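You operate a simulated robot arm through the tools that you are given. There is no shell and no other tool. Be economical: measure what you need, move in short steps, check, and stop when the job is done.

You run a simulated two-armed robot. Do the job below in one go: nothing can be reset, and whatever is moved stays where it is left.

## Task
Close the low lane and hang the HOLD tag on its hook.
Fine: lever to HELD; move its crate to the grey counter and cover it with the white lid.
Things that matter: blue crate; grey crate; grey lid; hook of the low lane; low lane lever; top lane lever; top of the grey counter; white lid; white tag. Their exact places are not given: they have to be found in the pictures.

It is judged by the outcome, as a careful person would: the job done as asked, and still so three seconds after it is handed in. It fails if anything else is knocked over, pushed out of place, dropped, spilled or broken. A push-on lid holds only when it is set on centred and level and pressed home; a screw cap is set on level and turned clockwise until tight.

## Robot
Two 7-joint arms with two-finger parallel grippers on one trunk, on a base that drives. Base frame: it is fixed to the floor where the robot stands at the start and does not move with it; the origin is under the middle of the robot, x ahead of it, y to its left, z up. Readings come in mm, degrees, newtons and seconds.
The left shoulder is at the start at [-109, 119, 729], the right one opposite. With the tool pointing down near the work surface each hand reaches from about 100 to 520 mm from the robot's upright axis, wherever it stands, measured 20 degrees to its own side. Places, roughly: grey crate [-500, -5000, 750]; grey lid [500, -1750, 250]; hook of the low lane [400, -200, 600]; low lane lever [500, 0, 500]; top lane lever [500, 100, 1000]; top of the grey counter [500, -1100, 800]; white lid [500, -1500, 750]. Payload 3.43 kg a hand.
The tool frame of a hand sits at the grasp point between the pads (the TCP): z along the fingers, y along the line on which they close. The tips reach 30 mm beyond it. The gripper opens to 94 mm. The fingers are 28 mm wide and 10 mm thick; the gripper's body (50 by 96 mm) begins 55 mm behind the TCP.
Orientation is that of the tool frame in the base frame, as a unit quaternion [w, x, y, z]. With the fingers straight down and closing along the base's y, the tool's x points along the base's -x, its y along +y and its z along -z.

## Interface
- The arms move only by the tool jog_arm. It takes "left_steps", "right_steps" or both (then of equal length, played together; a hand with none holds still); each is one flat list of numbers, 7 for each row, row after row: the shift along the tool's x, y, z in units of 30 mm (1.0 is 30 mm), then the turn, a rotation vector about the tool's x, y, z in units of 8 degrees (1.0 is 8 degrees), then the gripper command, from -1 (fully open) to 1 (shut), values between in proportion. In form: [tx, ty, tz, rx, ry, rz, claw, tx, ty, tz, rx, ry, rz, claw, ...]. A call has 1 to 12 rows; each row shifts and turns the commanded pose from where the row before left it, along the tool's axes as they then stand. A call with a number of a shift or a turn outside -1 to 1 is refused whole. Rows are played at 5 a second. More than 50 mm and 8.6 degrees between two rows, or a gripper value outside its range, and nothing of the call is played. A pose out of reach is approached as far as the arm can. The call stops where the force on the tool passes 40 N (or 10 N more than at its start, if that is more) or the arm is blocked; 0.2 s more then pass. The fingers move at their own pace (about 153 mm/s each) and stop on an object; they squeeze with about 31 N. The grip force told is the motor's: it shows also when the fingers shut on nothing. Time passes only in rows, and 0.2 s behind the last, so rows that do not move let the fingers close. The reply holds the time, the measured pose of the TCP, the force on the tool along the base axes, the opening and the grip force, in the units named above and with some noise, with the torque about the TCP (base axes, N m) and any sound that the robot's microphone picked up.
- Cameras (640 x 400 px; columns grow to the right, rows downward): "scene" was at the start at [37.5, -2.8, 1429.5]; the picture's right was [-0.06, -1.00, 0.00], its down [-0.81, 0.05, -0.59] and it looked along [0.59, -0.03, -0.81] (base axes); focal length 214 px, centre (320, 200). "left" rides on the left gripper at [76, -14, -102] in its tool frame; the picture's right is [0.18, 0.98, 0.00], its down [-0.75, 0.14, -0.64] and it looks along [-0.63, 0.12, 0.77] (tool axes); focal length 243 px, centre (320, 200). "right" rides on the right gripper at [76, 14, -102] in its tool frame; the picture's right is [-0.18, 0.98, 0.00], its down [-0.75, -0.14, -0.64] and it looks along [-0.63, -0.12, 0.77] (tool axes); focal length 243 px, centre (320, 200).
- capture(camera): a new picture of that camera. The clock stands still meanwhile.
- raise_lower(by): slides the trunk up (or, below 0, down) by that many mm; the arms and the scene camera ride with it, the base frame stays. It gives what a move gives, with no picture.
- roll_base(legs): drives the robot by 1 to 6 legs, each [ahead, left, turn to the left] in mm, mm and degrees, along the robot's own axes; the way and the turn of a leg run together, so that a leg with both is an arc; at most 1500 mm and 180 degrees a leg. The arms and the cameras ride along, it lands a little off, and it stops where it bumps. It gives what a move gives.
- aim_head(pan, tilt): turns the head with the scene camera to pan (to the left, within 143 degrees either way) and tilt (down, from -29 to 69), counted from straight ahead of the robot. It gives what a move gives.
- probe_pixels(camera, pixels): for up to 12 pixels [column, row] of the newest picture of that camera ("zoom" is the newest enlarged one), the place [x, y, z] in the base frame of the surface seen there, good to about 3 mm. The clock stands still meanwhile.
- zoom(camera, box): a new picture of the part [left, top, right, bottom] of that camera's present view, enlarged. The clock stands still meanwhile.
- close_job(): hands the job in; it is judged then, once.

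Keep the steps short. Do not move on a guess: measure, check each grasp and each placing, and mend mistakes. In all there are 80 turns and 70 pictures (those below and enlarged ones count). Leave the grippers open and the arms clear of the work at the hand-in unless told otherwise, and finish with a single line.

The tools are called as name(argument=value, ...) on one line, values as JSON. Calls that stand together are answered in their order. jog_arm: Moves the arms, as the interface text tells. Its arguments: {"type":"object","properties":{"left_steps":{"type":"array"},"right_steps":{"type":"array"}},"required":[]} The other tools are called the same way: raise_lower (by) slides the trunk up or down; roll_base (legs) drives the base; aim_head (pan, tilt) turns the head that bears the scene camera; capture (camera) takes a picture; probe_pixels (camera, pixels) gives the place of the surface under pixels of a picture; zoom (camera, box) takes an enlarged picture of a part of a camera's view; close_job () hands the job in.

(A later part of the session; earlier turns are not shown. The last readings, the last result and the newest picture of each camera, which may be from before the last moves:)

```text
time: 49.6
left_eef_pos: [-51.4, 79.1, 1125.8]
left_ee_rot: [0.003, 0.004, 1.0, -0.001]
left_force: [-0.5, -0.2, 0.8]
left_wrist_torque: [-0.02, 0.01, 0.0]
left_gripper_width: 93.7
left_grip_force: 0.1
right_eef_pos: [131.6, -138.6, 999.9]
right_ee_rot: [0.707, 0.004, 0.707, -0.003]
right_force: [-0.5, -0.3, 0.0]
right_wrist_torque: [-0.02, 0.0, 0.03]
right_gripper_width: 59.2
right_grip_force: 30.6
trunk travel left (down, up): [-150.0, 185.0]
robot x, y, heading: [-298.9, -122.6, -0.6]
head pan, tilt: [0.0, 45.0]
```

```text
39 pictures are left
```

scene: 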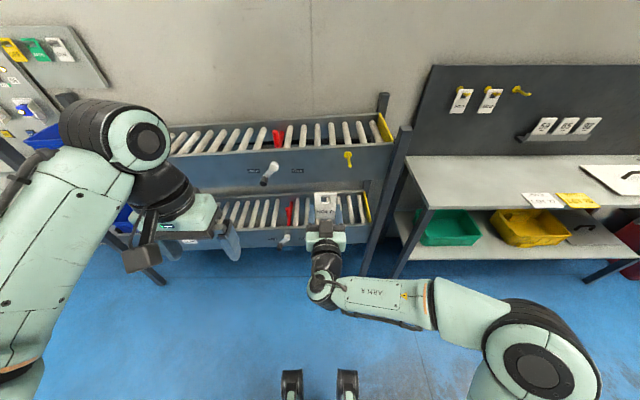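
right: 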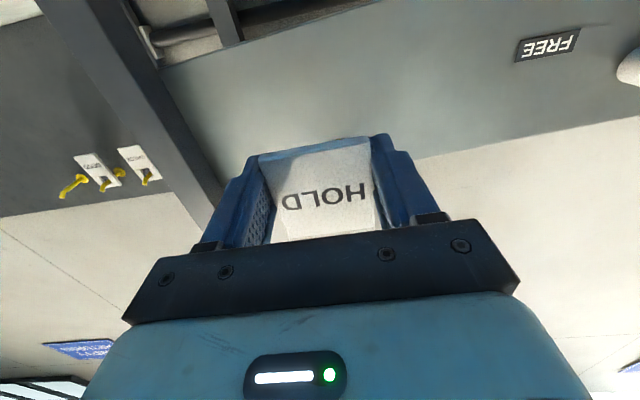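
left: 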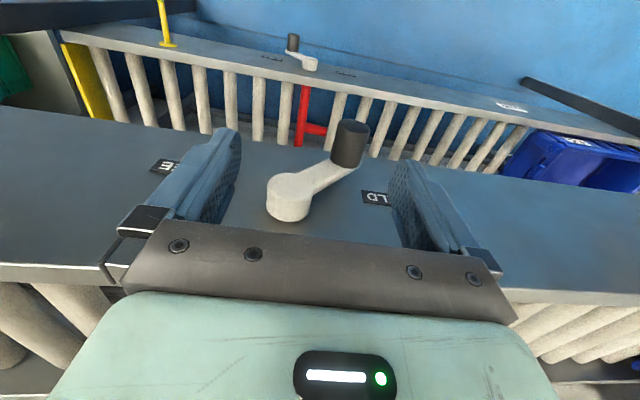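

Lower the right hand to 958, then bring the left hand over the tag at z≈1090 (tips 1060, tag top ≈1027).

jog_arm(right_steps=[0.7, 0, 0, 0, 0, 0, 1, 0.7, 0, 0, 0, 0, 0, 1, 0, 0, 0, 0, 0, 0, 1, 0, 0, 0, 0, 0, 0, 1, 0, 0, 0, 0, 0, 0, 1, 0, 0, 0, 0, 0, 0, 1, 0, 0, 0, 0, 0, 0, 1, 0, 0, 0, 0, 0, 0, 1, 0, 0, 0, 0, 0, 0, 1, 0, 0, 0, 0, 0, 0, 1], left_steps=[0, 0, 0, 0, 0, 0, -1, 0, 0, 0.2, 0, 0, 0, -1, -0.77, -0.9, 0.12, 0, 0, 0, -1, -0.77, -0.9, 0.12, 0, 0, 0, -1, -0.77, -0.9, 0.12, 0, 0, 0, -1, -0.77, -0.9, 0.12, 0, 0, 0, -1, -0.77, -0.9, 0.12, 0, 0, 0, -1, -0.77, -0.9, 0.12, 0, 0, 0, -1, -0.77, -0.9, 0.12, 0, 0, 0, -1, -0.77, -0.9, 0.12, 0, 0, 0, -1])

capture(camera="left")

capture(camera="scene")

```text
time: 51.8
left_eef_pos: [67.4, -84.6, 1073.3]
left_ee_rot: [0.0, 0.005, 1.0, 0.001]
left_force: [0.5, 0.4, 0.5]
left_wrist_torque: [0.01, 0.02, 0.02]
left_gripper_width: 94.2
left_grip_force: 0.1
left hand out of reach, approached as far as the arm can: row 6, 7, 8, 9, 10
right_eef_pos: [131.2, -138.7, 958.8]
right_ee_rot: [0.707, 0.004, 0.707, -0.003]
right_force: [0.6, -0.3, -0.1]
right_wrist_torque: [0.0, -0.03, 0.01]
right_gripper_width: 59.2
right_grip_force: 30.8
trunk travel left (down, up): [-150.0, 185.0]
robot x, y, heading: [-300.4, -115.4, -0.6]
head pan, tilt: [0.0, 45.0]
```

```text
38 pictures are left
```

left: 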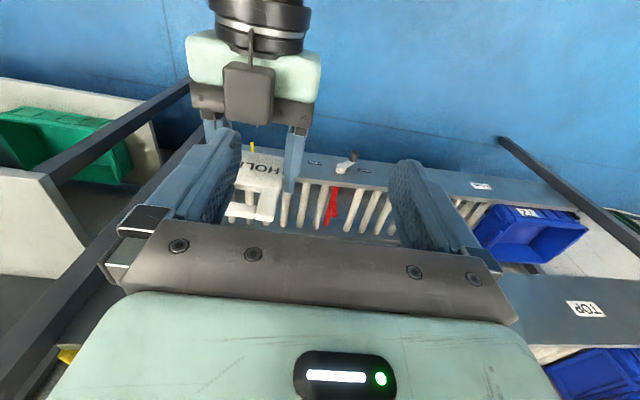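

```text
37 pictures are left
```

scene: 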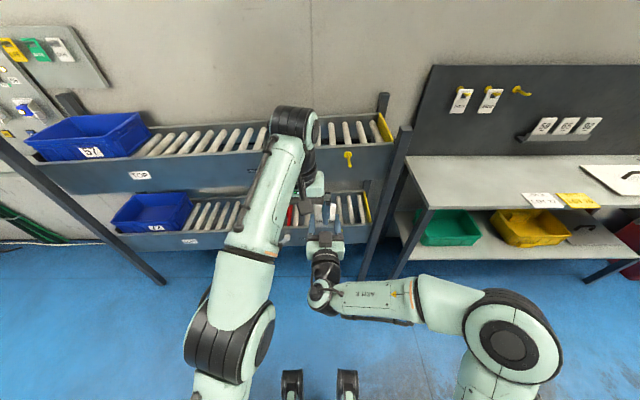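

The left hand can't go that far at that height, so I bring the tag to it: right hand to about (64,−85,958), 16 mm under the left tips.

jog_arm(right_steps=[0, 0.6, -0.75, 0, 0, 0, 1, 0, 0.6, -0.75, 0, 0, 0, 1, 0, 0.6, -0.75, 0, 0, 0, 1])

capture(camera="left")

```text
time: 52.6
left_eef_pos: [68.3, -83.3, 1073.0]
left_ee_rot: [0.0, 0.005, 1.0, 0.0]
left_force: [0.1, 0.1, 0.2]
left_wrist_torque: [-0.01, 0.03, 0.03]
left_gripper_width: 94.2
left_grip_force: 0.0
right_eef_pos: [64.0, -81.5, 956.6]
right_ee_rot: [0.708, 0.004, 0.707, -0.004]
right_force: [-1.1, 1.4, 0.0]
right_wrist_torque: [0.0, 0.01, -0.03]
right_gripper_width: 59.0
right_grip_force: 30.7
trunk travel left (down, up): [-150.0, 185.0]
robot x, y, heading: [-300.2, -122.7, -0.8]
head pan, tilt: [0.0, 45.0]
```

```text
36 pictures are left
```

left: 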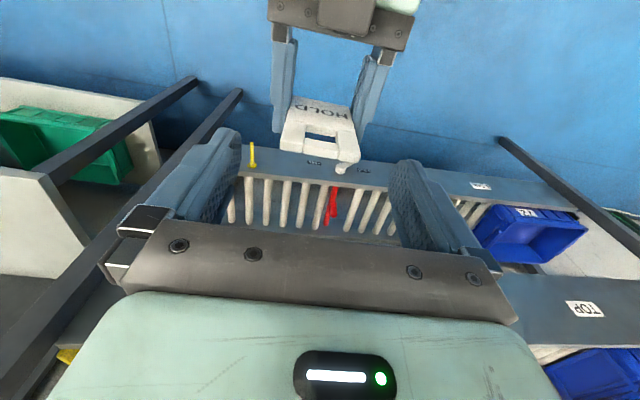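

Aligned laterally. Check the tag's top edge position.

probe_pixels(camera="left", pixels=[[288, 149], [352, 157], [320, 152], [318, 126], [298, 125], [347, 130]])

```text
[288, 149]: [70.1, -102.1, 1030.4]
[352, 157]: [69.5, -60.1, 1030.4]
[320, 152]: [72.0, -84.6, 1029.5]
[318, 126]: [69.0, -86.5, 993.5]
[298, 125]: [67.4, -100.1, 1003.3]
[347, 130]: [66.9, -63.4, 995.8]
```

Tag top z 1030, x 69, y centre −82. Lower the left hand 66 mm and close on the side bars; the right keeps its hold.

jog_arm(left_steps=[0, 0, 0.75, 0, 0, 0, -1, 0, 0.03, 0.75, 0, 0, 0, -1, 0, 0, 0.7, 0, 0, 0, -1, 0, 0, 0, 0, 0, 0, 0.2, 0, 0, 0, 0, 0, 0, 1, 0, 0, 0, 0, 0, 0, 1, 0, 0, 0, 0, 0, 0, 1])

capture(camera="left")

```text
time: 54.2
left_eef_pos: [68.3, -82.2, 1006.3]
left_ee_rot: [0.0, 0.005, 1.0, 0.0]
left_force: [-0.9, -2.2, 0.0]
left_wrist_torque: [-0.05, -0.17, -0.03]
left_gripper_width: 55.0
left_grip_force: 30.8
right_eef_pos: [65.5, -79.5, 957.0]
right_ee_rot: [0.708, 0.004, 0.706, -0.003]
right_force: [1.3, 3.3, 0.5]
right_wrist_torque: [-0.11, 0.23, 0.02]
right_gripper_width: 59.1
right_grip_force: 30.9
trunk travel left (down, up): [-150.0, 185.0]
robot x, y, heading: [-301.9, -118.1, -0.5]
head pan, tilt: [0.0, 45.0]
```

```text
35 pictures are left
```

left: 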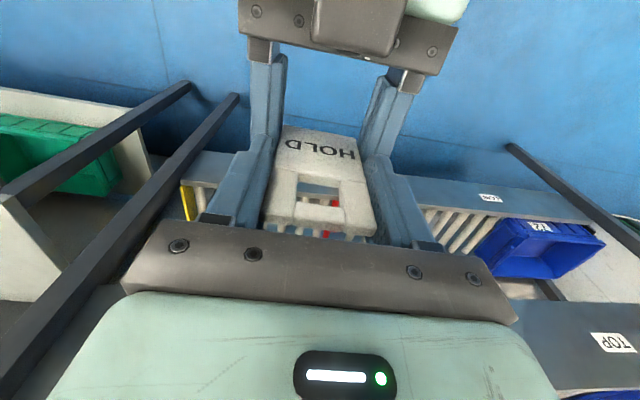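

Both hands hold it. Release with the right and draw it straight back.

jog_arm(right_steps=[0, 0, 0, 0, 0, 0, -1, 0, 0, 0, 0, 0, 0, -1, 0, 0, -0.5, 0, 0, 0, -1, 0, 0, -1, 0, 0, 0, -1, 0, 0, -1, 0, 0, 0, -1, 0, -1, 0, 0, 0, 0, -1, 0, -1, 0, 0, 0, 0, -1, 0, -1, 0, 0, 0, 0, -1, 0, -1, 0, 0, 0, 0, -1])

capture(camera="left")

```text
time: 56.2
left_eef_pos: [67.0, -80.8, 1007.5]
left_ee_rot: [0.0, 0.004, 1.0, 0.0]
left_force: [-0.1, -0.1, -0.4]
left_wrist_torque: [-0.02, 0.02, 0.0]
left_gripper_width: 55.3
left_grip_force: 31.1
right_eef_pos: [18.3, -178.9, 972.4]
right_ee_rot: [0.707, 0.004, 0.707, -0.002]
right_force: [0.0, 0.6, -1.1]
right_wrist_torque: [0.0, 0.0, 0.0]
right_gripper_width: 94.2
right_grip_force: 0.0
right hand out of reach, approached as far as the arm can: row 7, 8, 9
trunk travel left (down, up): [-150.0, 185.0]
robot x, y, heading: [-300.3, -119.0, -0.7]
head pan, tilt: [0.0, 45.0]
```

```text
34 pictures are left
```

left: 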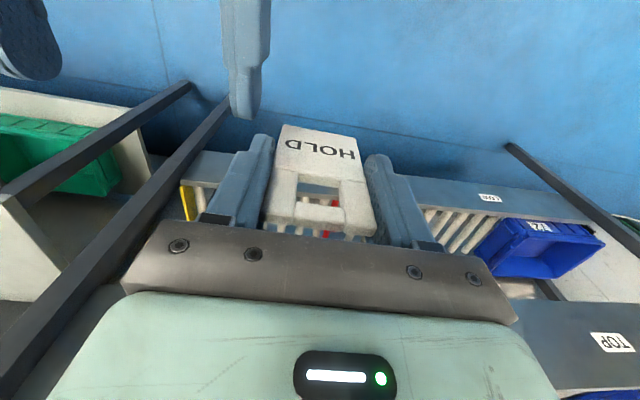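

The tag hangs from the left hand. Turn the right hand back to pointing down, moving aside.

jog_arm(right_steps=[0, 0, 0.3, 0, 0.9375, 0, -1, 0, 0, 0.3, 0, 0.9375, 0, -1, 0, -0.3, 0, 0, 0.9375, 0, -1, 0, -0.3, 0, 0, 0.9375, 0, -1, 0, -0.3, 0, 0, 0.9375, 0, -1, 0, -0.3, 0, 0, 0.9375, 0, -1, 0, -0.3, 0, 0, 0.9375, 0, -1, 0, -0.3, 0, 0, 0.9375, 0, -1, 0, -0.3, 0, 0, 0.9375, 0, -1, 0, -0.3, 0, 0, 0.9375, 0, -1, 0, -0.3, 0, 0, 0.9375, 0, -1, 0, -0.3, 0, 0, 0.9375, 0, -1])

capture(camera="scene")

```text
time: 58.8
left_eef_pos: [67.2, -81.7, 1005.2]
left_ee_rot: [0.001, 0.004, 1.0, 0.001]
left_force: [0.3, -0.1, -0.1]
left_wrist_torque: [-0.01, 0.01, 0.0]
left_gripper_width: 55.2
left_grip_force: 31.1
right_eef_pos: [38.4, -269.8, 972.2]
right_ee_rot: [0.0, 0.006, 1.0, 0.001]
right_force: [-0.6, -0.3, -0.2]
right_wrist_torque: [0.0, 0.0, 0.03]
right_gripper_width: 94.2
right_grip_force: 0.0
trunk travel left (down, up): [-150.0, 185.0]
robot x, y, heading: [-301.9, -117.3, -0.9]
head pan, tilt: [0.0, 45.0]
```

```text
33 pictures are left
```

scene: 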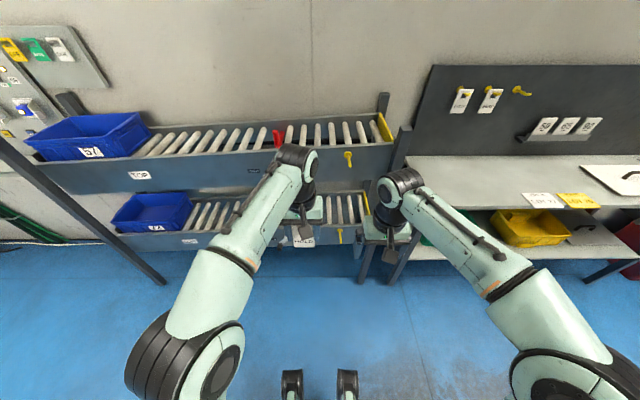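

Now lower the left hand (with tag) to z≈580 here in free space, and draw the right hand back.

jog_arm(left_steps=[0, 0, 1, 0, 0, 0, 1, 0, 0, 1, 0, 0, 0, 1, 0, 0, 1, 0, 0, 0, 1, 0, 0, 1, 0, 0, 0, 1, 0, 0, 1, 0, 0, 0, 1, 0, 0, 1, 0, 0, 0, 1, 0, 0, 1, 0, 0, 0, 1, 0, 0, 1, 0, 0, 0, 1, 0, 0, 1, 0, 0, 0, 1, 0, 0, 1, 0, 0, 0, 1, 0, 0, 1, 0, 0, 0, 1, 0, 0, 1, 0, 0, 0, 1], right_steps=[1, 0, 0, 0, 0, 0, -1, 1, 0, 0, 0, 0, 0, -1, 1, 0, 0, 0, 0, 0, -1, 1, 0, 0, 0, 0, 0, -1, 1, 0, 0, 0, 0, 0, -1, 0, 0, 0, 0, 0, 0, -1, 0, 0, 0, 0, 0, 0, -1, 0, 0, 0, 0, 0, 0, -1, 0, 0, 0, 0, 0, 0, -1, 0, 0, 0, 0, 0, 0, -1, 0, 0, 0, 0, 0, 0, -1, 0, 0, 0, 0, 0, 0, -1])

jog_arm(left_steps=[0, 0, 1, 0, 0, 0, 1, 0, 0, 1, 0, 0, 0, 1])

roll_base(legs=[[0, -143, 0.8], [225, 0, 0]])

aim_head(pan=0, tilt=60)

capture(camera="left")

capture(camera="scene")

```text
time: 61.4
left_eef_pos: [66.1, -81.1, 647.4]
left_ee_rot: [0.0, 0.005, 1.0, 0.0]
left_force: [0.0, 0.3, -0.3]
left_wrist_torque: [0.01, -0.01, -0.02]
left_gripper_width: 55.2
left_grip_force: 31.1
right_eef_pos: [-113.3, -267.0, 971.7]
right_ee_rot: [0.001, 0.005, 1.0, 0.001]
right_force: [0.6, 0.1, -0.3]
right_wrist_torque: [0.0, -0.01, -0.02]
right_gripper_width: 94.2
right_grip_force: 0.0
trunk travel left (down, up): [-150.0, 185.0]
robot x, y, heading: [-298.2, -124.8, -1.0]
head pan, tilt: [0.0, 45.0]
```

```text
time: 62.0
left_eef_pos: [66.5, -80.9, 586.8]
left_ee_rot: [0.0, 0.006, 1.0, 0.0]
left_force: [-0.5, -0.6, 0.6]
left_wrist_torque: [0.0, -0.01, 0.01]
left_gripper_width: 55.1
left_grip_force: 31.3
right_eef_pos: [-112.6, -266.6, 972.2]
right_ee_rot: [0.001, 0.005, 1.0, 0.0]
right_force: [-0.3, 0.2, 0.3]
right_wrist_torque: [-0.01, -0.01, 0.0]
right_gripper_width: 93.8
right_grip_force: 0.0
trunk travel left (down, up): [-150.0, 185.0]
robot x, y, heading: [-299.8, -122.1, -0.6]
head pan, tilt: [0.0, 45.0]
```

```text
time: 65.2
left_eef_pos: [287.5, -218.7, 587.3]
left_ee_rot: [0.0, 0.001, 1.0, 0.0]
left_force: [-0.2, 0.3, 0.6]
left_wrist_torque: [0.0, -0.01, -0.02]
left_gripper_width: 55.1
left_grip_force: 30.6
right_eef_pos: [110.7, -406.0, 972.5]
right_ee_rot: [0.0, 0.001, 1.0, 0.001]
right_force: [0.1, 0.4, -0.2]
right_wrist_torque: [-0.03, 0.05, 0.01]
right_gripper_width: 93.9
right_grip_force: 0.0
trunk travel left (down, up): [-150.0, 185.0]
robot x, y, heading: [-77.8, -259.7, -0.3]
head pan, tilt: [0.0, 45.0]
```

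```text
time: 65.9
left_eef_pos: [287.2, -218.0, 587.5]
left_ee_rot: [0.0, 0.001, 1.0, 0.0]
left_force: [-0.7, 0.1, 0.5]
left_wrist_torque: [0.0, 0.01, -0.01]
left_gripper_width: 54.9
left_grip_force: 30.8
right_eef_pos: [108.7, -407.3, 971.7]
right_ee_rot: [0.0, 0.001, 1.0, 0.001]
right_force: [-0.1, -0.3, -0.2]
right_wrist_torque: [-0.02, -0.02, -0.02]
right_gripper_width: 93.8
right_grip_force: 0.0
trunk travel left (down, up): [-150.0, 185.0]
robot x, y, heading: [-78.3, -258.6, -0.4]
head pan, tilt: [0.0, 60.0]
```

```text
32 pictures are left
```

left: 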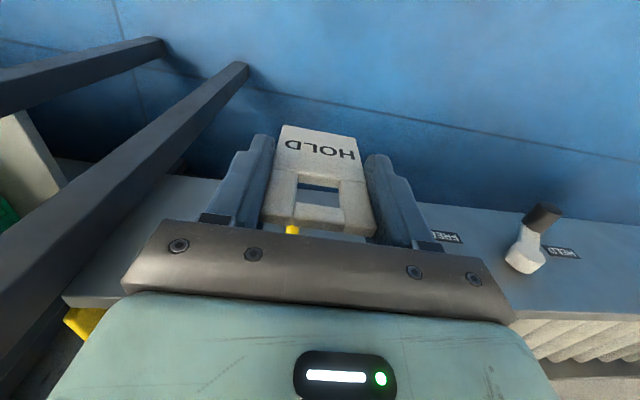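

```text
31 pictures are left
```

scene: 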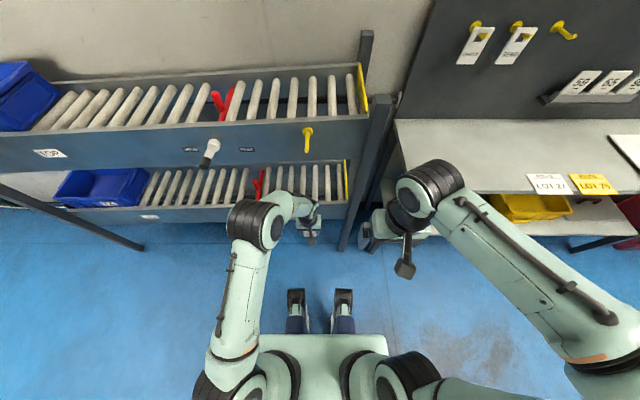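

Hook end is visible just beyond the tag's top at (292,229). Probe it and the tag.

probe_pixels(camera="left", pixels=[[292, 229], [291, 232], [275, 222], [367, 229], [320, 226], [318, 190], [297, 205], [341, 205]])

zoom(camera="left", box=[240, 110, 400, 250])

```text
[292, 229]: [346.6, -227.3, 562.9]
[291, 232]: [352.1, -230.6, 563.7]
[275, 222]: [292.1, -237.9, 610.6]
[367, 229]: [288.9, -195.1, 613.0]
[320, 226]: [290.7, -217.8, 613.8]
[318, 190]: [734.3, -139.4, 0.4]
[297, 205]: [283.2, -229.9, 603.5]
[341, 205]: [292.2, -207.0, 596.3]
```

```text
2.86 times, centred on (320, 180) of left
```

zoom: 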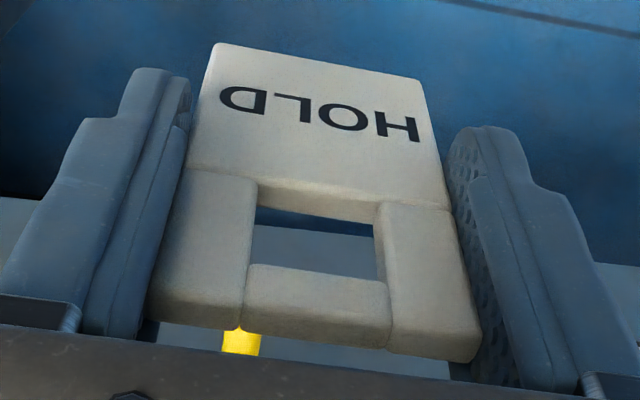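

Tag centre y −217.5, hook y ≈ −225, tip (331, z≈571). I shift 7 mm right, lower to z≈572, and advance to x≈320, just before the tip.

jog_arm(left_steps=[0, -0.25, 0.26, 0, 0, 0, 1, 0, 0, 0.26, 0, 0, 0, 1, -0.5, 0, 0, 0, 0, 0, 1, -0.5, 0, 0, 0, 0, 0, 1])

zoom(camera="left", box=[240, 110, 400, 250])

```text
time: 66.9
left_eef_pos: [316.4, -225.7, 572.3]
left_ee_rot: [0.001, 0.001, 1.0, 0.0]
left_force: [0.4, 0.0, 0.3]
left_wrist_torque: [-0.01, -0.03, 0.01]
left_gripper_width: 55.2
left_grip_force: 30.4
right_eef_pos: [109.7, -406.7, 972.6]
right_ee_rot: [0.001, 0.0, 1.0, 0.001]
right_force: [0.7, -0.3, 0.2]
right_wrist_torque: [-0.01, -0.03, 0.0]
right_gripper_width: 93.9
right_grip_force: 0.0
trunk travel left (down, up): [-150.0, 185.0]
robot x, y, heading: [-79.3, -259.4, -0.0]
head pan, tilt: [0.0, 60.0]
```

```text
2.86 times, centred on (320, 180) of left
```

zoom: 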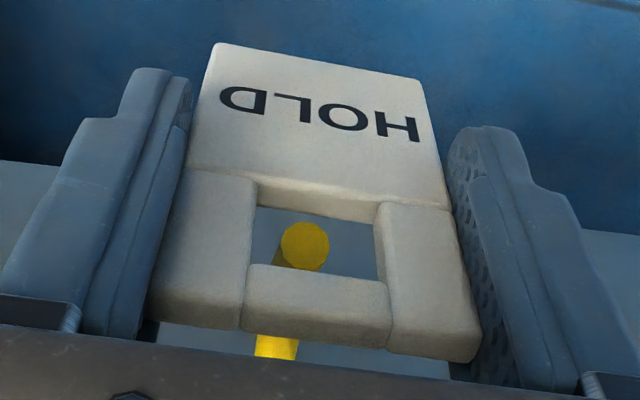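

The hook's end shows through the window. Measure it and the bar exactly.

probe_pixels(camera="zoom", pixels=[[305, 245], [305, 228], [293, 245], [320, 245], [276, 348], [315, 280], [315, 200], [315, 315]])

```text
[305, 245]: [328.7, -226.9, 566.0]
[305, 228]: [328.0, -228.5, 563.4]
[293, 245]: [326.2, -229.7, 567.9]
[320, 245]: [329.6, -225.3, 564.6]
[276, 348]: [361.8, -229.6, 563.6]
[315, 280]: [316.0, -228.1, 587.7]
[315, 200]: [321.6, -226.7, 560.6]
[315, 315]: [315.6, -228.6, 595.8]
```

Tip centre (328,−227,566), window spans z≈560–583: lower 5 mm, shift 2 mm right, then advance 35 mm over the hook.

jog_arm(left_steps=[0, -0.05, 0.17, 0, 0, 0, 1, -0.3, 0, 0, 0, 0, 0, 1, -0.3, 0, 0, 0, 0, 0, 1, -0.3, 0, 0.05, 0, 0, 0, 1, -0.3, 0, 0.05, 0, 0, 0, 1])

zoom(camera="left", box=[240, 110, 400, 250])

```text
time: 68.1
left_eef_pos: [353.3, -227.1, 563.6]
left_ee_rot: [0.0, 0.0, 1.0, 0.0]
left_force: [-0.3, -0.7, 0.0]
left_wrist_torque: [0.05, -0.01, -0.02]
left_gripper_width: 55.2
left_grip_force: 31.8
right_eef_pos: [109.9, -406.4, 972.6]
right_ee_rot: [0.001, 0.001, 1.0, 0.001]
right_force: [-0.5, 0.9, 0.3]
right_wrist_torque: [-0.01, 0.0, -0.01]
right_gripper_width: 93.8
right_grip_force: 0.1
trunk travel left (down, up): [-150.0, 185.0]
robot x, y, heading: [-79.4, -257.8, -0.2]
head pan, tilt: [0.0, 60.0]
```

```text
2.86 times, centred on (320, 180) of left
```

zoom: 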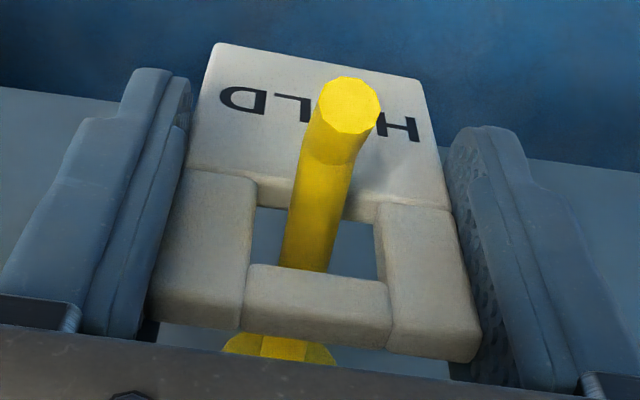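

The hook is through the window. Lower gently until the bar rests on it.

jog_arm(left_steps=[0, 0, 0.1, 0, 0, 0, 1, 0, 0, 0.1, 0, 0, 0, 1, 0, 0, 0.08, 0, 0, 0, 1])

```text
time: 68.9
left_eef_pos: [352.7, -227.2, 555.4]
left_ee_rot: [0.0, 0.001, 1.0, -0.001]
left_force: [0.8, -0.2, -0.5]
left_wrist_torque: [0.0, -0.01, -0.01]
left_gripper_width: 55.1
left_grip_force: 31.1
right_eef_pos: [109.6, -406.6, 972.1]
right_ee_rot: [0.0, 0.001, 1.0, 0.001]
right_force: [0.2, -0.4, 0.0]
right_wrist_torque: [-0.05, 0.02, 0.0]
right_gripper_width: 94.1
right_grip_force: 0.0
trunk travel left (down, up): [-150.0, 185.0]
robot x, y, heading: [-79.1, -263.3, -0.2]
head pan, tilt: [0.0, 60.0]
```

Still free; a few more millimetres.

jog_arm(left_steps=[0, 0, 0.07, 0, 0, 0, 1, 0, 0, 0.07, 0, 0, 0, 1])

zoom(camera="left", box=[240, 110, 400, 250])

```text
time: 69.5
left_eef_pos: [352.0, -226.1, 551.4]
left_ee_rot: [0.0, 0.001, 1.0, 0.0]
left_force: [-0.1, 0.8, -0.2]
left_wrist_torque: [-0.01, 0.0, -0.01]
left_gripper_width: 54.9
left_grip_force: 30.7
right_eef_pos: [109.0, -406.7, 972.1]
right_ee_rot: [0.0, 0.0, 1.0, 0.001]
right_force: [0.0, 0.3, -1.1]
right_wrist_torque: [0.02, 0.0, -0.02]
right_gripper_width: 94.1
right_grip_force: 0.0
trunk travel left (down, up): [-150.0, 185.0]
robot x, y, heading: [-80.2, -260.1, -0.0]
head pan, tilt: [0.0, 60.0]
```

```text
2.86 times, centred on (320, 180) of left
```

zoom: 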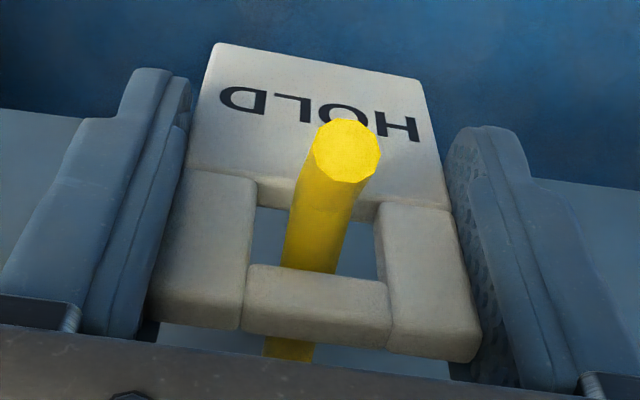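

Rod still a few mm below the bar. Lower further.

jog_arm(left_steps=[0, 0, 0.06, 0, 0, 0, 1, 0, 0, 0.06, 0, 0, 0, 1])

jog_arm(left_steps=[0, 0, 0.06, 0, 0, 0, 1])

```text
time: 70.1
left_eef_pos: [353.2, -226.9, 548.3]
left_ee_rot: [0.001, 0.001, 1.0, 0.0]
left_force: [-3.3, 1.9, 10.8]
left_wrist_torque: [-0.01, -0.12, 0.0]
left_gripper_width: 55.0
left_grip_force: 31.2
right_eef_pos: [108.3, -405.8, 971.9]
right_ee_rot: [0.001, 0.0, 1.0, 0.001]
right_force: [-0.2, 0.2, -0.3]
right_wrist_torque: [0.0, 0.0, -0.01]
right_gripper_width: 94.2
right_grip_force: 0.0
trunk travel left (down, up): [-150.0, 185.0]
robot x, y, heading: [-83.8, -261.0, -0.2]
head pan, tilt: [0.0, 60.0]
```

```text
time: 70.5
left_eef_pos: [354.1, -227.7, 548.9]
left_ee_rot: [0.002, 0.0, 1.0, -0.001]
left_force: [-2.9, 3.3, 23.6]
left_wrist_torque: [-0.06, -0.08, 0.03]
left_gripper_width: 55.2
left_grip_force: 31.3
right_eef_pos: [108.1, -406.3, 972.4]
right_ee_rot: [0.001, 0.0, 1.0, 0.0]
right_force: [-0.2, 0.5, 0.4]
right_wrist_torque: [0.0, -0.02, 0.03]
right_gripper_width: 94.0
right_grip_force: 0.1
trunk travel left (down, up): [-150.0, 185.0]
robot x, y, heading: [-77.8, -257.7, -0.2]
head pan, tilt: [0.0, 60.0]
```

Bar rests on the hook (24 N). Ease up 2 mm, open, rise clear, then draw back.

jog_arm(left_steps=[0, 0, -0.07, 0, 0, 0, 1, 0, 0, 0, 0, 0, 0, 0.4, 0, 0, 0, 0, 0, 0, -0.2, 0, 0, 0, 0, 0, 0, -0.5, 0, 0, -0.5, 0, 0, 0, -0.5, 0, 0, -1, 0, 0, 0, -0.5, 0, 0, -1, 0, 0, 0, -0.5, 1, 0, 0, 0, 0, 0, -0.5, 1, 0, 0, 0, 0, 0, -0.5, 1, 0, 0, 0, 0, 0, -0.5, 1, 0, 0, 0, 0, 0, -0.5])

capture(camera="left")

```text
time: 72.9
left_eef_pos: [234.1, -224.8, 622.4]
left_ee_rot: [0.0, 0.0, 1.0, 0.0]
left_force: [0.9, 0.2, 0.9]
left_wrist_torque: [-0.02, 0.0, 0.0]
left_gripper_width: 70.4
left_grip_force: 0.1
right_eef_pos: [109.2, -406.9, 971.6]
right_ee_rot: [0.0, 0.001, 1.0, 0.001]
right_force: [0.2, 0.0, 0.2]
right_wrist_torque: [0.0, 0.0, 0.01]
right_gripper_width: 93.8
right_grip_force: 0.0
trunk travel left (down, up): [-150.0, 185.0]
robot x, y, heading: [-78.3, -261.8, -0.1]
head pan, tilt: [0.0, 60.0]
```

```text
26 pictures are left
```

left: 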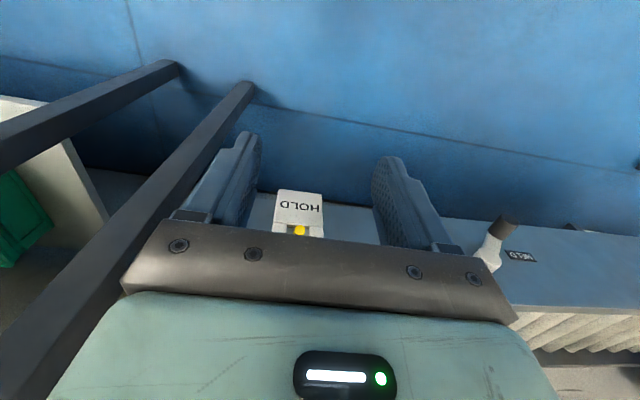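

The HOLD tag hangs on the low hook, lever at HELD. Now drive left to the low lane's crate (y≈800).

roll_base(legs=[[0, 1040, 0]])

aim_head(pan=0, tilt=55)

capture(camera="scene")

```text
time: 82.3
left_eef_pos: [233.8, 809.5, 621.4]
left_ee_rot: [0.0, 0.0, 1.0, 0.0]
left_force: [-0.2, 0.5, 0.4]
left_wrist_torque: [0.0, -0.03, -0.02]
left_gripper_width: 70.3
left_grip_force: 0.0
right_eef_pos: [110.7, 626.8, 972.2]
right_ee_rot: [0.0, 0.0, 1.0, 0.0]
right_force: [-0.2, 0.1, 0.1]
right_wrist_torque: [0.01, 0.0, 0.02]
right_gripper_width: 93.9
right_grip_force: 0.2
trunk travel left (down, up): [-150.0, 185.0]
robot x, y, heading: [-82.3, 775.2, -0.1]
head pan, tilt: [0.0, 60.0]
```

```text
time: 83.0
left_eef_pos: [233.7, 808.6, 621.9]
left_ee_rot: [0.0, -0.001, 1.0, 0.001]
left_force: [0.9, 0.6, 1.3]
left_wrist_torque: [0.01, 0.04, -0.01]
left_gripper_width: 70.4
left_grip_force: 0.0
right_eef_pos: [109.7, 627.9, 973.7]
right_ee_rot: [0.0, 0.0, 1.0, 0.001]
right_force: [-0.2, 0.1, 0.7]
right_wrist_torque: [0.0, 0.01, 0.02]
right_gripper_width: 94.0
right_grip_force: 0.1
trunk travel left (down, up): [-150.0, 185.0]
robot x, y, heading: [-76.9, 772.3, 0.0]
head pan, tilt: [0.0, 55.0]
```

```text
25 pictures are left
```

scene: 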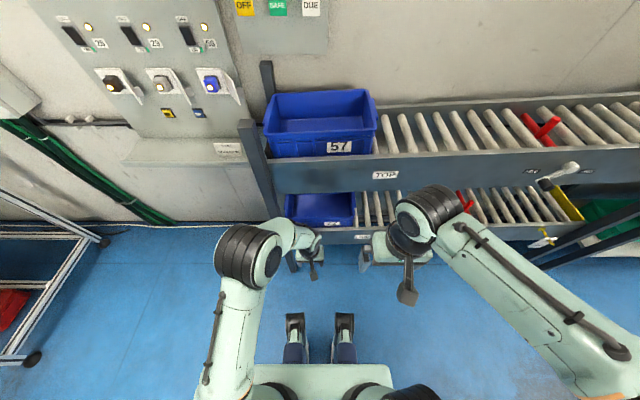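

Low crate at (320,208). Zoom and measure its rim, the top lane's lower edge and low side rail.

zoom(camera="scene", box=[260, 145, 400, 245])

probe_pixels(camera="zoom", pixels=[[118, 338], [270, 340], [430, 338], [425, 225], [120, 228], [300, 225], [280, 290], [370, 354], [500, 365], [400, 195], [300, 20], [425, 285]])

```text
4.00 times, centred on (330, 195) of scene
```

zoom: 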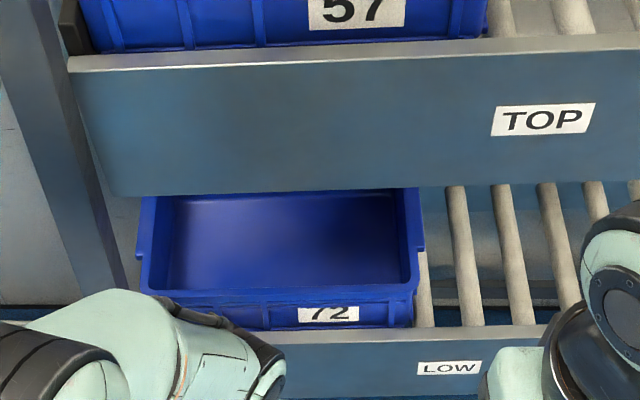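

```text
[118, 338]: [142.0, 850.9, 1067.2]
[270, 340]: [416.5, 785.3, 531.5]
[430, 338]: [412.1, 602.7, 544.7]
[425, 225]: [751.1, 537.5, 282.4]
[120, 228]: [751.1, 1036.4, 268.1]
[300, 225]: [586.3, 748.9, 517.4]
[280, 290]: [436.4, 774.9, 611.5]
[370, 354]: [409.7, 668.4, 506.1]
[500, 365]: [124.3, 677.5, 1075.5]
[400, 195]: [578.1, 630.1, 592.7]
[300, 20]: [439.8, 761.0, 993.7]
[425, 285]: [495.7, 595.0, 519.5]
```

I look with the left wrist camera, which faces the crate from the front.

capture(camera="left")

probe_pixels(camera="zoom", pixels=[[412, 292], [416, 240], [405, 193], [150, 285], [146, 240], [157, 200], [355, 292], [60, 200], [110, 270], [100, 120], [300, 190], [205, 290]])

```text
23 pictures are left
```

left: 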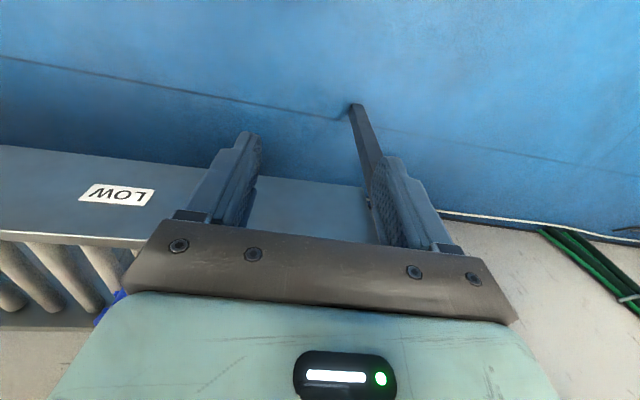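

```text
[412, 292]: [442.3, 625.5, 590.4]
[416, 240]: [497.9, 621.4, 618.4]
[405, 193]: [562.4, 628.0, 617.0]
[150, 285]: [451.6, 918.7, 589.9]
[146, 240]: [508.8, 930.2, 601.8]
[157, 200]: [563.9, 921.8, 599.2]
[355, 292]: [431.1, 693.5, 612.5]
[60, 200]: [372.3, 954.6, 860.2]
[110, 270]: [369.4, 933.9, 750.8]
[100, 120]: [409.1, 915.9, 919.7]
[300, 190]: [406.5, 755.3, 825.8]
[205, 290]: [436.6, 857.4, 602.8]
```

The top panel's lower edge is at z≈825, the crate rim at z≈615, rim ends y≈621 and 930, grip flanges centred at x≈520. A post at (370, 930–970) is in front of the crate's left end. Plan: tilt the hands forward to reach under the top lane, hold the right end wall with the right hand and roll the crate rightward by driving, then take the left end and lift. First lower the trunk and look at the crate from lower.

jog_arm(left_steps=[0, 0, -1, 0, 0, 0, -1, 0, 0, -1, 0, 0, 0, -1, 0, 0, -1, 0, 0, 0, -1, 0, 0, -1, 0, 0, 0, -1, 0, 0, -1, 0, 0, 0, -1, 0, 1, 0, 0, 0, 0, -1, 0, 1, 0, 0, 0, 0, -1, 0, 1, 0, 0, 0, 0, -1])

raise_lower(by=-150)

aim_head(pan=0, tilt=50)

zoom(camera="scene", box=[230, 120, 430, 245])

```text
time: 84.8
left_eef_pos: [233.6, 898.9, 774.1]
left_ee_rot: [0.001, 0.0, 1.0, 0.0]
left_force: [-0.4, -0.4, -0.3]
left_wrist_torque: [0.03, -0.03, 0.0]
left_gripper_width: 93.7
left_grip_force: 0.0
right_eef_pos: [110.3, 627.7, 972.3]
right_ee_rot: [0.0, -0.001, 1.0, 0.001]
right_force: [1.6, -0.4, -0.7]
right_wrist_torque: [0.01, -0.04, 0.03]
right_gripper_width: 93.8
right_grip_force: 0.1
trunk travel left (down, up): [-150.0, 185.0]
robot x, y, heading: [-81.4, 770.6, 0.0]
head pan, tilt: [0.0, 55.0]
```

```text
time: 86.5
left_eef_pos: [232.7, 900.1, 622.7]
left_ee_rot: [-0.001, -0.001, 1.0, 0.001]
left_force: [-0.5, 0.2, -0.4]
left_wrist_torque: [-0.02, 0.01, -0.01]
left_gripper_width: 93.9
left_grip_force: 0.0
right_eef_pos: [110.7, 627.5, 821.8]
right_ee_rot: [0.0, 0.0, 1.0, 0.001]
right_force: [0.5, -0.8, 0.2]
right_wrist_torque: [-0.03, 0.03, -0.02]
right_gripper_width: 94.1
right_grip_force: 0.1
trunk travel left (down, up): [0.0, 335.0]
robot x, y, heading: [-82.0, 774.6, 0.1]
head pan, tilt: [0.0, 55.0]
```

```text
time: 87.2
left_eef_pos: [233.0, 898.7, 621.7]
left_ee_rot: [0.0, -0.001, 1.0, 0.0]
left_force: [0.0, -1.0, -0.3]
left_wrist_torque: [0.03, -0.03, 0.04]
left_gripper_width: 94.0
left_grip_force: 0.1
right_eef_pos: [110.4, 628.2, 822.4]
right_ee_rot: [0.001, 0.0, 1.0, 0.0]
right_force: [0.4, -0.3, -0.7]
right_wrist_torque: [0.01, 0.01, 0.0]
right_gripper_width: 93.8
right_grip_force: 0.0
trunk travel left (down, up): [0.0, 335.0]
robot x, y, heading: [-76.5, 768.4, 0.2]
head pan, tilt: [0.0, 50.0]
```

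```text
3.20 times, centred on (330, 182) of scene
```

zoom: 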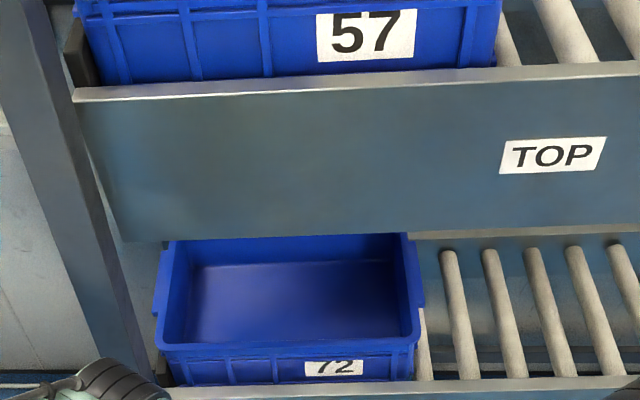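

probe_pixels(camera="zoom", pixels=[[300, 346], [417, 335], [421, 290], [418, 262], [408, 240], [300, 236], [300, 250], [156, 290], [165, 260], [450, 300], [420, 384], [250, 228]])

```text
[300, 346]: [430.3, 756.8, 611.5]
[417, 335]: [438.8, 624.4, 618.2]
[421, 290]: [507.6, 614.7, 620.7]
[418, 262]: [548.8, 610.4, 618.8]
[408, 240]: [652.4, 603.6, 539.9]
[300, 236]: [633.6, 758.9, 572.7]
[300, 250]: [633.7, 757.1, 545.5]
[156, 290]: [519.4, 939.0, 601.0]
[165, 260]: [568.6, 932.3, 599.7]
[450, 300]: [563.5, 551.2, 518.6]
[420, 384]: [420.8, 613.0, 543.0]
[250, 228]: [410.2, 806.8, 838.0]
```

Crate 72: front rim x 430, back ≈640 (centre ≈535), ends y ≈614/937, rail top z 543, rollers z≈519, so a lift of about 35 mm is enough. Bring the left hand inward, drive forward 80 mm, then tilt the right hand 52° and bring it to above the right end wall.

jog_arm(left_steps=[0, -1, 0, 0, 0, 0, -1, 0, -1, 0, 0, 0, 0, -1, 0, 0, 0, 0, 0, 0, -1])

roll_base(legs=[[80, 0, 0]])

jog_arm(right_steps=[-0.733, 0, 0, 0, -0.9375, 0, -1, -0.727, 0, 0.096, 0, -0.9375, 0, -1, -0.708, 0, 0.19, 0, -0.9375, 0, -1, -0.677, 0, 0.281, 0, -0.9375, 0, -1, -0.635, 0, 0.367, 0, -0.9375, 0, -1, -0.582, 0, 0.446, 0, -0.9375, 0, -1, -0.518, 0, 0.518, 0, -0.9375, 0, -1])

```text
time: 88.0
left_eef_pos: [234.9, 839.9, 623.1]
left_ee_rot: [0.0, -0.001, 1.0, 0.0]
left_force: [0.8, 0.3, 0.6]
left_wrist_torque: [-0.03, 0.02, 0.02]
left_gripper_width: 94.1
left_grip_force: 0.1
right_eef_pos: [109.8, 628.2, 821.8]
right_ee_rot: [0.001, 0.0, 1.0, 0.0]
right_force: [-0.5, -0.2, 0.1]
right_wrist_torque: [0.01, 0.01, 0.01]
right_gripper_width: 94.1
right_grip_force: 0.0
trunk travel left (down, up): [0.0, 335.0]
robot x, y, heading: [-85.9, 773.0, 0.2]
head pan, tilt: [0.0, 50.0]
```

```text
time: 89.0
left_eef_pos: [314.0, 839.0, 624.3]
left_ee_rot: [-0.001, 0.0, 1.0, 0.0]
left_force: [-0.1, 0.2, 0.6]
left_wrist_torque: [0.01, 0.03, 0.0]
left_gripper_width: 94.0
left_grip_force: 0.1
right_eef_pos: [189.2, 625.8, 820.8]
right_ee_rot: [0.001, 0.001, 1.0, 0.001]
right_force: [0.6, -0.9, 0.1]
right_wrist_torque: [0.02, -0.01, 0.0]
right_gripper_width: 93.8
right_grip_force: 0.1
trunk travel left (down, up): [0.0, 335.0]
robot x, y, heading: [-0.8, 773.7, 0.0]
head pan, tilt: [0.0, 50.0]
```

```text
time: 90.6
left_eef_pos: [313.6, 840.0, 623.2]
left_ee_rot: [0.001, 0.0, 1.0, 0.0]
left_force: [-0.7, -0.8, 0.0]
left_wrist_torque: [-0.02, -0.04, -0.01]
left_gripper_width: 94.0
left_grip_force: 0.1
right_eef_pos: [343.1, 627.8, 822.7]
right_ee_rot: [0.444, 0.001, 0.896, 0.001]
right_force: [0.1, 0.8, -0.4]
right_wrist_torque: [-0.04, 0.03, -0.02]
right_gripper_width: 94.0
right_grip_force: 0.1
trunk travel left (down, up): [0.0, 335.0]
robot x, y, heading: [-1.9, 774.3, 0.1]
head pan, tilt: [0.0, 50.0]
```

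As planned. Move the tilted right hand down and forward to the pre-grasp over the right end wall.

jog_arm(right_steps=[0.328, 0, 0.987, 0, 0, 0, -1, 0.328, 0, 0.987, 0, 0, 0, -1, 0.328, 0, 0.987, 0, 0, 0, -1, 0.328, 0, 0.987, 0, 0, 0, -1, 0.328, 0, 0.987, 0, 0, 0, -1, 0.328, 0, 0.987, 0, 0, 0, -1])

capture(camera="right")

```text
time: 92.0
left_eef_pos: [314.2, 839.6, 622.9]
left_ee_rot: [0.001, 0.0, 1.0, 0.0]
left_force: [0.0, 0.4, -0.3]
left_wrist_torque: [-0.03, -0.03, 0.0]
left_gripper_width: 93.8
left_grip_force: 0.0
right_eef_pos: [448.0, 626.5, 666.9]
right_ee_rot: [0.443, 0.001, 0.896, 0.0]
right_force: [0.1, -0.6, 0.2]
right_wrist_torque: [0.02, -0.03, 0.01]
right_gripper_width: 93.9
right_grip_force: 0.1
trunk travel left (down, up): [0.0, 335.0]
robot x, y, heading: [2.0, 775.6, -0.0]
head pan, tilt: [0.0, 50.0]
```

```text
21 pictures are left
```

right: 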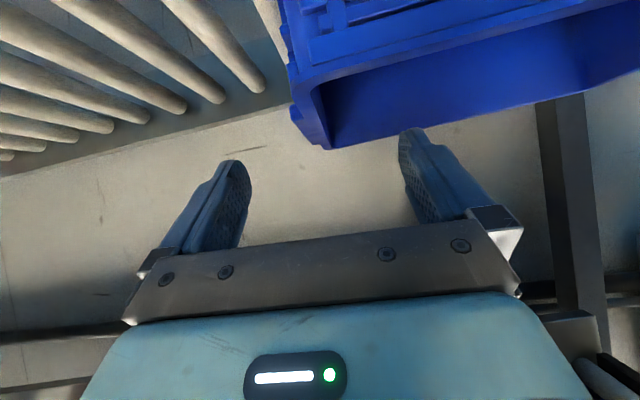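

The end wall lies between the fingers. Verify wall coordinates.

probe_pixels(camera="right", pixels=[[300, 120], [312, 115], [325, 115], [330, 147], [300, 80], [320, 85], [345, 120]])

```text
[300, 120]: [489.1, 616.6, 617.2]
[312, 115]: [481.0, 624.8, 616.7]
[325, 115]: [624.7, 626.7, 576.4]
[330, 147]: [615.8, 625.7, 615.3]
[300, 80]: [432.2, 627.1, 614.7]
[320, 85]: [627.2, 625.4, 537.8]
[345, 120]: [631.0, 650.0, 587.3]
```

Rim top z 617, y≈613–632. Advance 93 mm along the fingers and close.

jog_arm(right_steps=[0, -0.05, 0.8, 0, 0, 0, -1, 0, 0, 0.8, 0, 0, 0, -1, 0, 0, 0.8, 0, 0, 0, -1, 0, 0, 0.7, 0, 0, 0, -1, 0, 0, 0, 0, 0, 0, 0.3, 0, 0, 0, 0, 0, 0, 1, 0, 0, 0, 0, 0, 0, 1, 0, 0, 0, 0, 0, 0, 1])

capture(camera="right")

```text
time: 93.8
left_eef_pos: [313.7, 838.6, 623.6]
left_ee_rot: [0.0, 0.0, 1.0, 0.001]
left_force: [0.5, 0.6, 0.3]
left_wrist_torque: [0.0, 0.0, 0.03]
left_gripper_width: 94.0
left_grip_force: 0.0
right_eef_pos: [523.1, 619.8, 612.3]
right_ee_rot: [0.443, 0.004, 0.896, -0.002]
right_force: [4.2, -25.3, 2.8]
right_wrist_torque: [-0.35, 0.51, -0.05]
right_gripper_width: 24.4
right_grip_force: 30.8
trunk travel left (down, up): [0.0, 335.0]
robot x, y, heading: [-1.6, 772.1, -0.4]
head pan, tilt: [0.0, 50.0]
```

```text
20 pictures are left
```

right: 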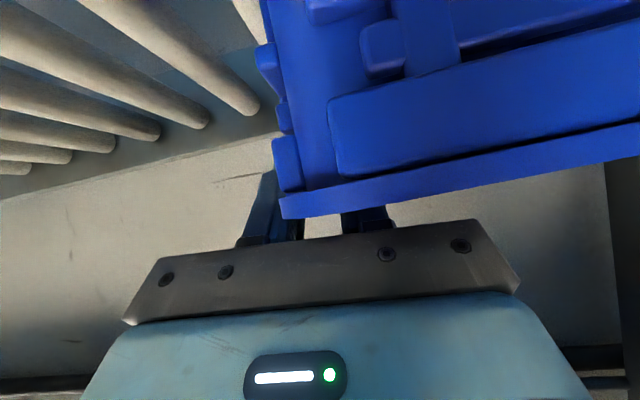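

Gripped (24 mm). Test pulling the crate right by 36 mm with the arm.

jog_arm(right_steps=[0, -0.2, 0, 0, 0, 0, 1, 0, -0.5, 0, 0, 0, 0, 1, 0, -0.5, 0, 0, 0, 0, 1])

zoom(camera="scene", box=[230, 120, 430, 245])

```text
time: 94.6
left_eef_pos: [314.9, 840.0, 622.3]
left_ee_rot: [0.0, 0.0, 1.0, 0.0]
left_force: [1.3, 0.3, 0.8]
left_wrist_torque: [0.05, 0.02, -0.03]
left_gripper_width: 94.0
left_grip_force: 0.0
right_eef_pos: [522.4, 591.0, 614.7]
right_ee_rot: [0.446, -0.002, 0.895, 0.002]
right_force: [0.1, 0.8, 8.7]
right_wrist_torque: [-0.29, -0.18, 0.02]
right_gripper_width: 24.9
right_grip_force: 30.6
trunk travel left (down, up): [0.0, 335.0]
robot x, y, heading: [-2.1, 772.6, 0.3]
head pan, tilt: [0.0, 50.0]
```

```text
3.20 times, centred on (330, 182) of scene
```

zoom: 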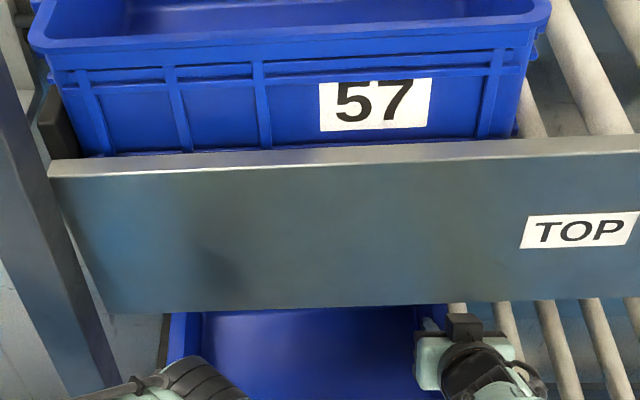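

It slides easily. Drive the base right 200 mm, taking the crate along the rollers.

roll_base(legs=[[0, -200, 0]])

aim_head(pan=5, tilt=62)

zoom(camera="scene", box=[220, 80, 460, 230])

```text
time: 96.1
left_eef_pos: [312.8, 760.8, 622.2]
left_ee_rot: [0.0, 0.0, 1.0, 0.0]
left_force: [-0.4, 0.1, -0.5]
left_wrist_torque: [-0.03, -0.01, 0.01]
left_gripper_width: 94.1
left_grip_force: 0.0
right_eef_pos: [526.3, 514.2, 618.7]
right_ee_rot: [0.451, -0.001, 0.892, 0.004]
right_force: [-0.9, -0.1, 0.9]
right_wrist_torque: [-0.18, -0.17, 0.0]
right_gripper_width: 24.3
right_grip_force: 31.8
trunk travel left (down, up): [0.0, 335.0]
robot x, y, heading: [1.4, 693.6, 0.2]
head pan, tilt: [0.0, 50.0]
stopped in leg 1: the force on the tool passed its limit at 41 N (the readings are from after the stop); the commanded pose is now the measured one
```

```text
time: 96.8
left_eef_pos: [313.1, 762.0, 623.6]
left_ee_rot: [0.0, 0.0, 1.0, 0.0]
left_force: [0.7, -0.2, -0.6]
left_wrist_torque: [0.0, 0.01, -0.03]
left_gripper_width: 94.1
left_grip_force: 0.0
right_eef_pos: [527.8, 514.8, 618.2]
right_ee_rot: [0.451, -0.001, 0.893, 0.004]
right_force: [-0.1, -0.2, 3.6]
right_wrist_torque: [-0.17, -0.46, 0.04]
right_gripper_width: 24.6
right_grip_force: 31.1
trunk travel left (down, up): [0.0, 335.0]
robot x, y, heading: [0.8, 698.4, 0.3]
head pan, tilt: [5.0, 62.0]
```

```text
2.67 times, centred on (340, 155) of scene
```

zoom: 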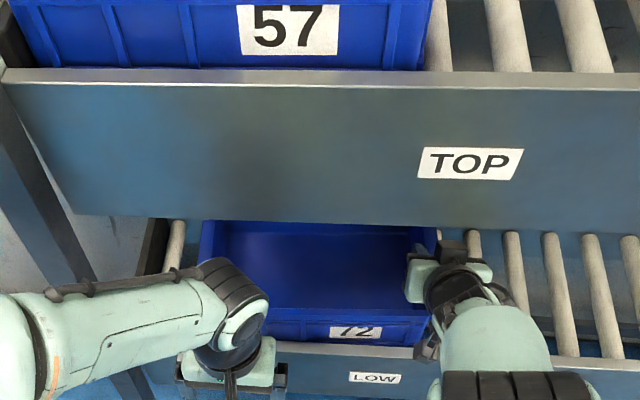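

Crate rolled about 105 mm in all, then a force peak stopped the drive; the grip holds. One more short leg of 80 mm.

roll_base(legs=[[0, -40, 0], [0, -40, 0]])

zoom(camera="scene", box=[220, 80, 460, 230])

probe_pixels(camera="zoom", pixels=[[300, 310], [205, 265], [205, 240], [215, 300], [430, 235], [180, 290], [300, 240], [90, 250], [425, 300]])

```text
time: 98.5
left_eef_pos: [312.5, 681.3, 623.9]
left_ee_rot: [0.0, 0.0, 1.0, 0.0]
left_force: [-0.1, 1.5, -0.3]
left_wrist_torque: [0.02, -0.04, 0.01]
left_gripper_width: 94.0
left_grip_force: 0.0
right_eef_pos: [526.2, 433.7, 619.0]
right_ee_rot: [0.452, 0.0, 0.892, 0.003]
right_force: [-0.1, 1.4, 9.4]
right_wrist_torque: [-0.34, -0.44, 0.08]
right_gripper_width: 25.0
right_grip_force: 31.0
trunk travel left (down, up): [0.0, 335.0]
robot x, y, heading: [0.9, 615.2, -0.2]
head pan, tilt: [5.0, 62.0]
```

```text
2.67 times, centred on (340, 155) of scene
```

zoom: 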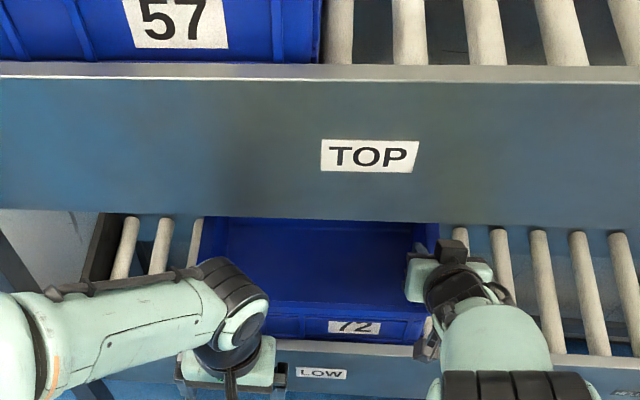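

```text
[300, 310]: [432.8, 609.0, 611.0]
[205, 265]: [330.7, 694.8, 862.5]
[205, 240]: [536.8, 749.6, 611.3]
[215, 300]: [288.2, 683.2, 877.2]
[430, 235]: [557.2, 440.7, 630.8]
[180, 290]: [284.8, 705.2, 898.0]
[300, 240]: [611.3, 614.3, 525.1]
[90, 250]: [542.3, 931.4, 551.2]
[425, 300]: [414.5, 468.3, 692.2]
```

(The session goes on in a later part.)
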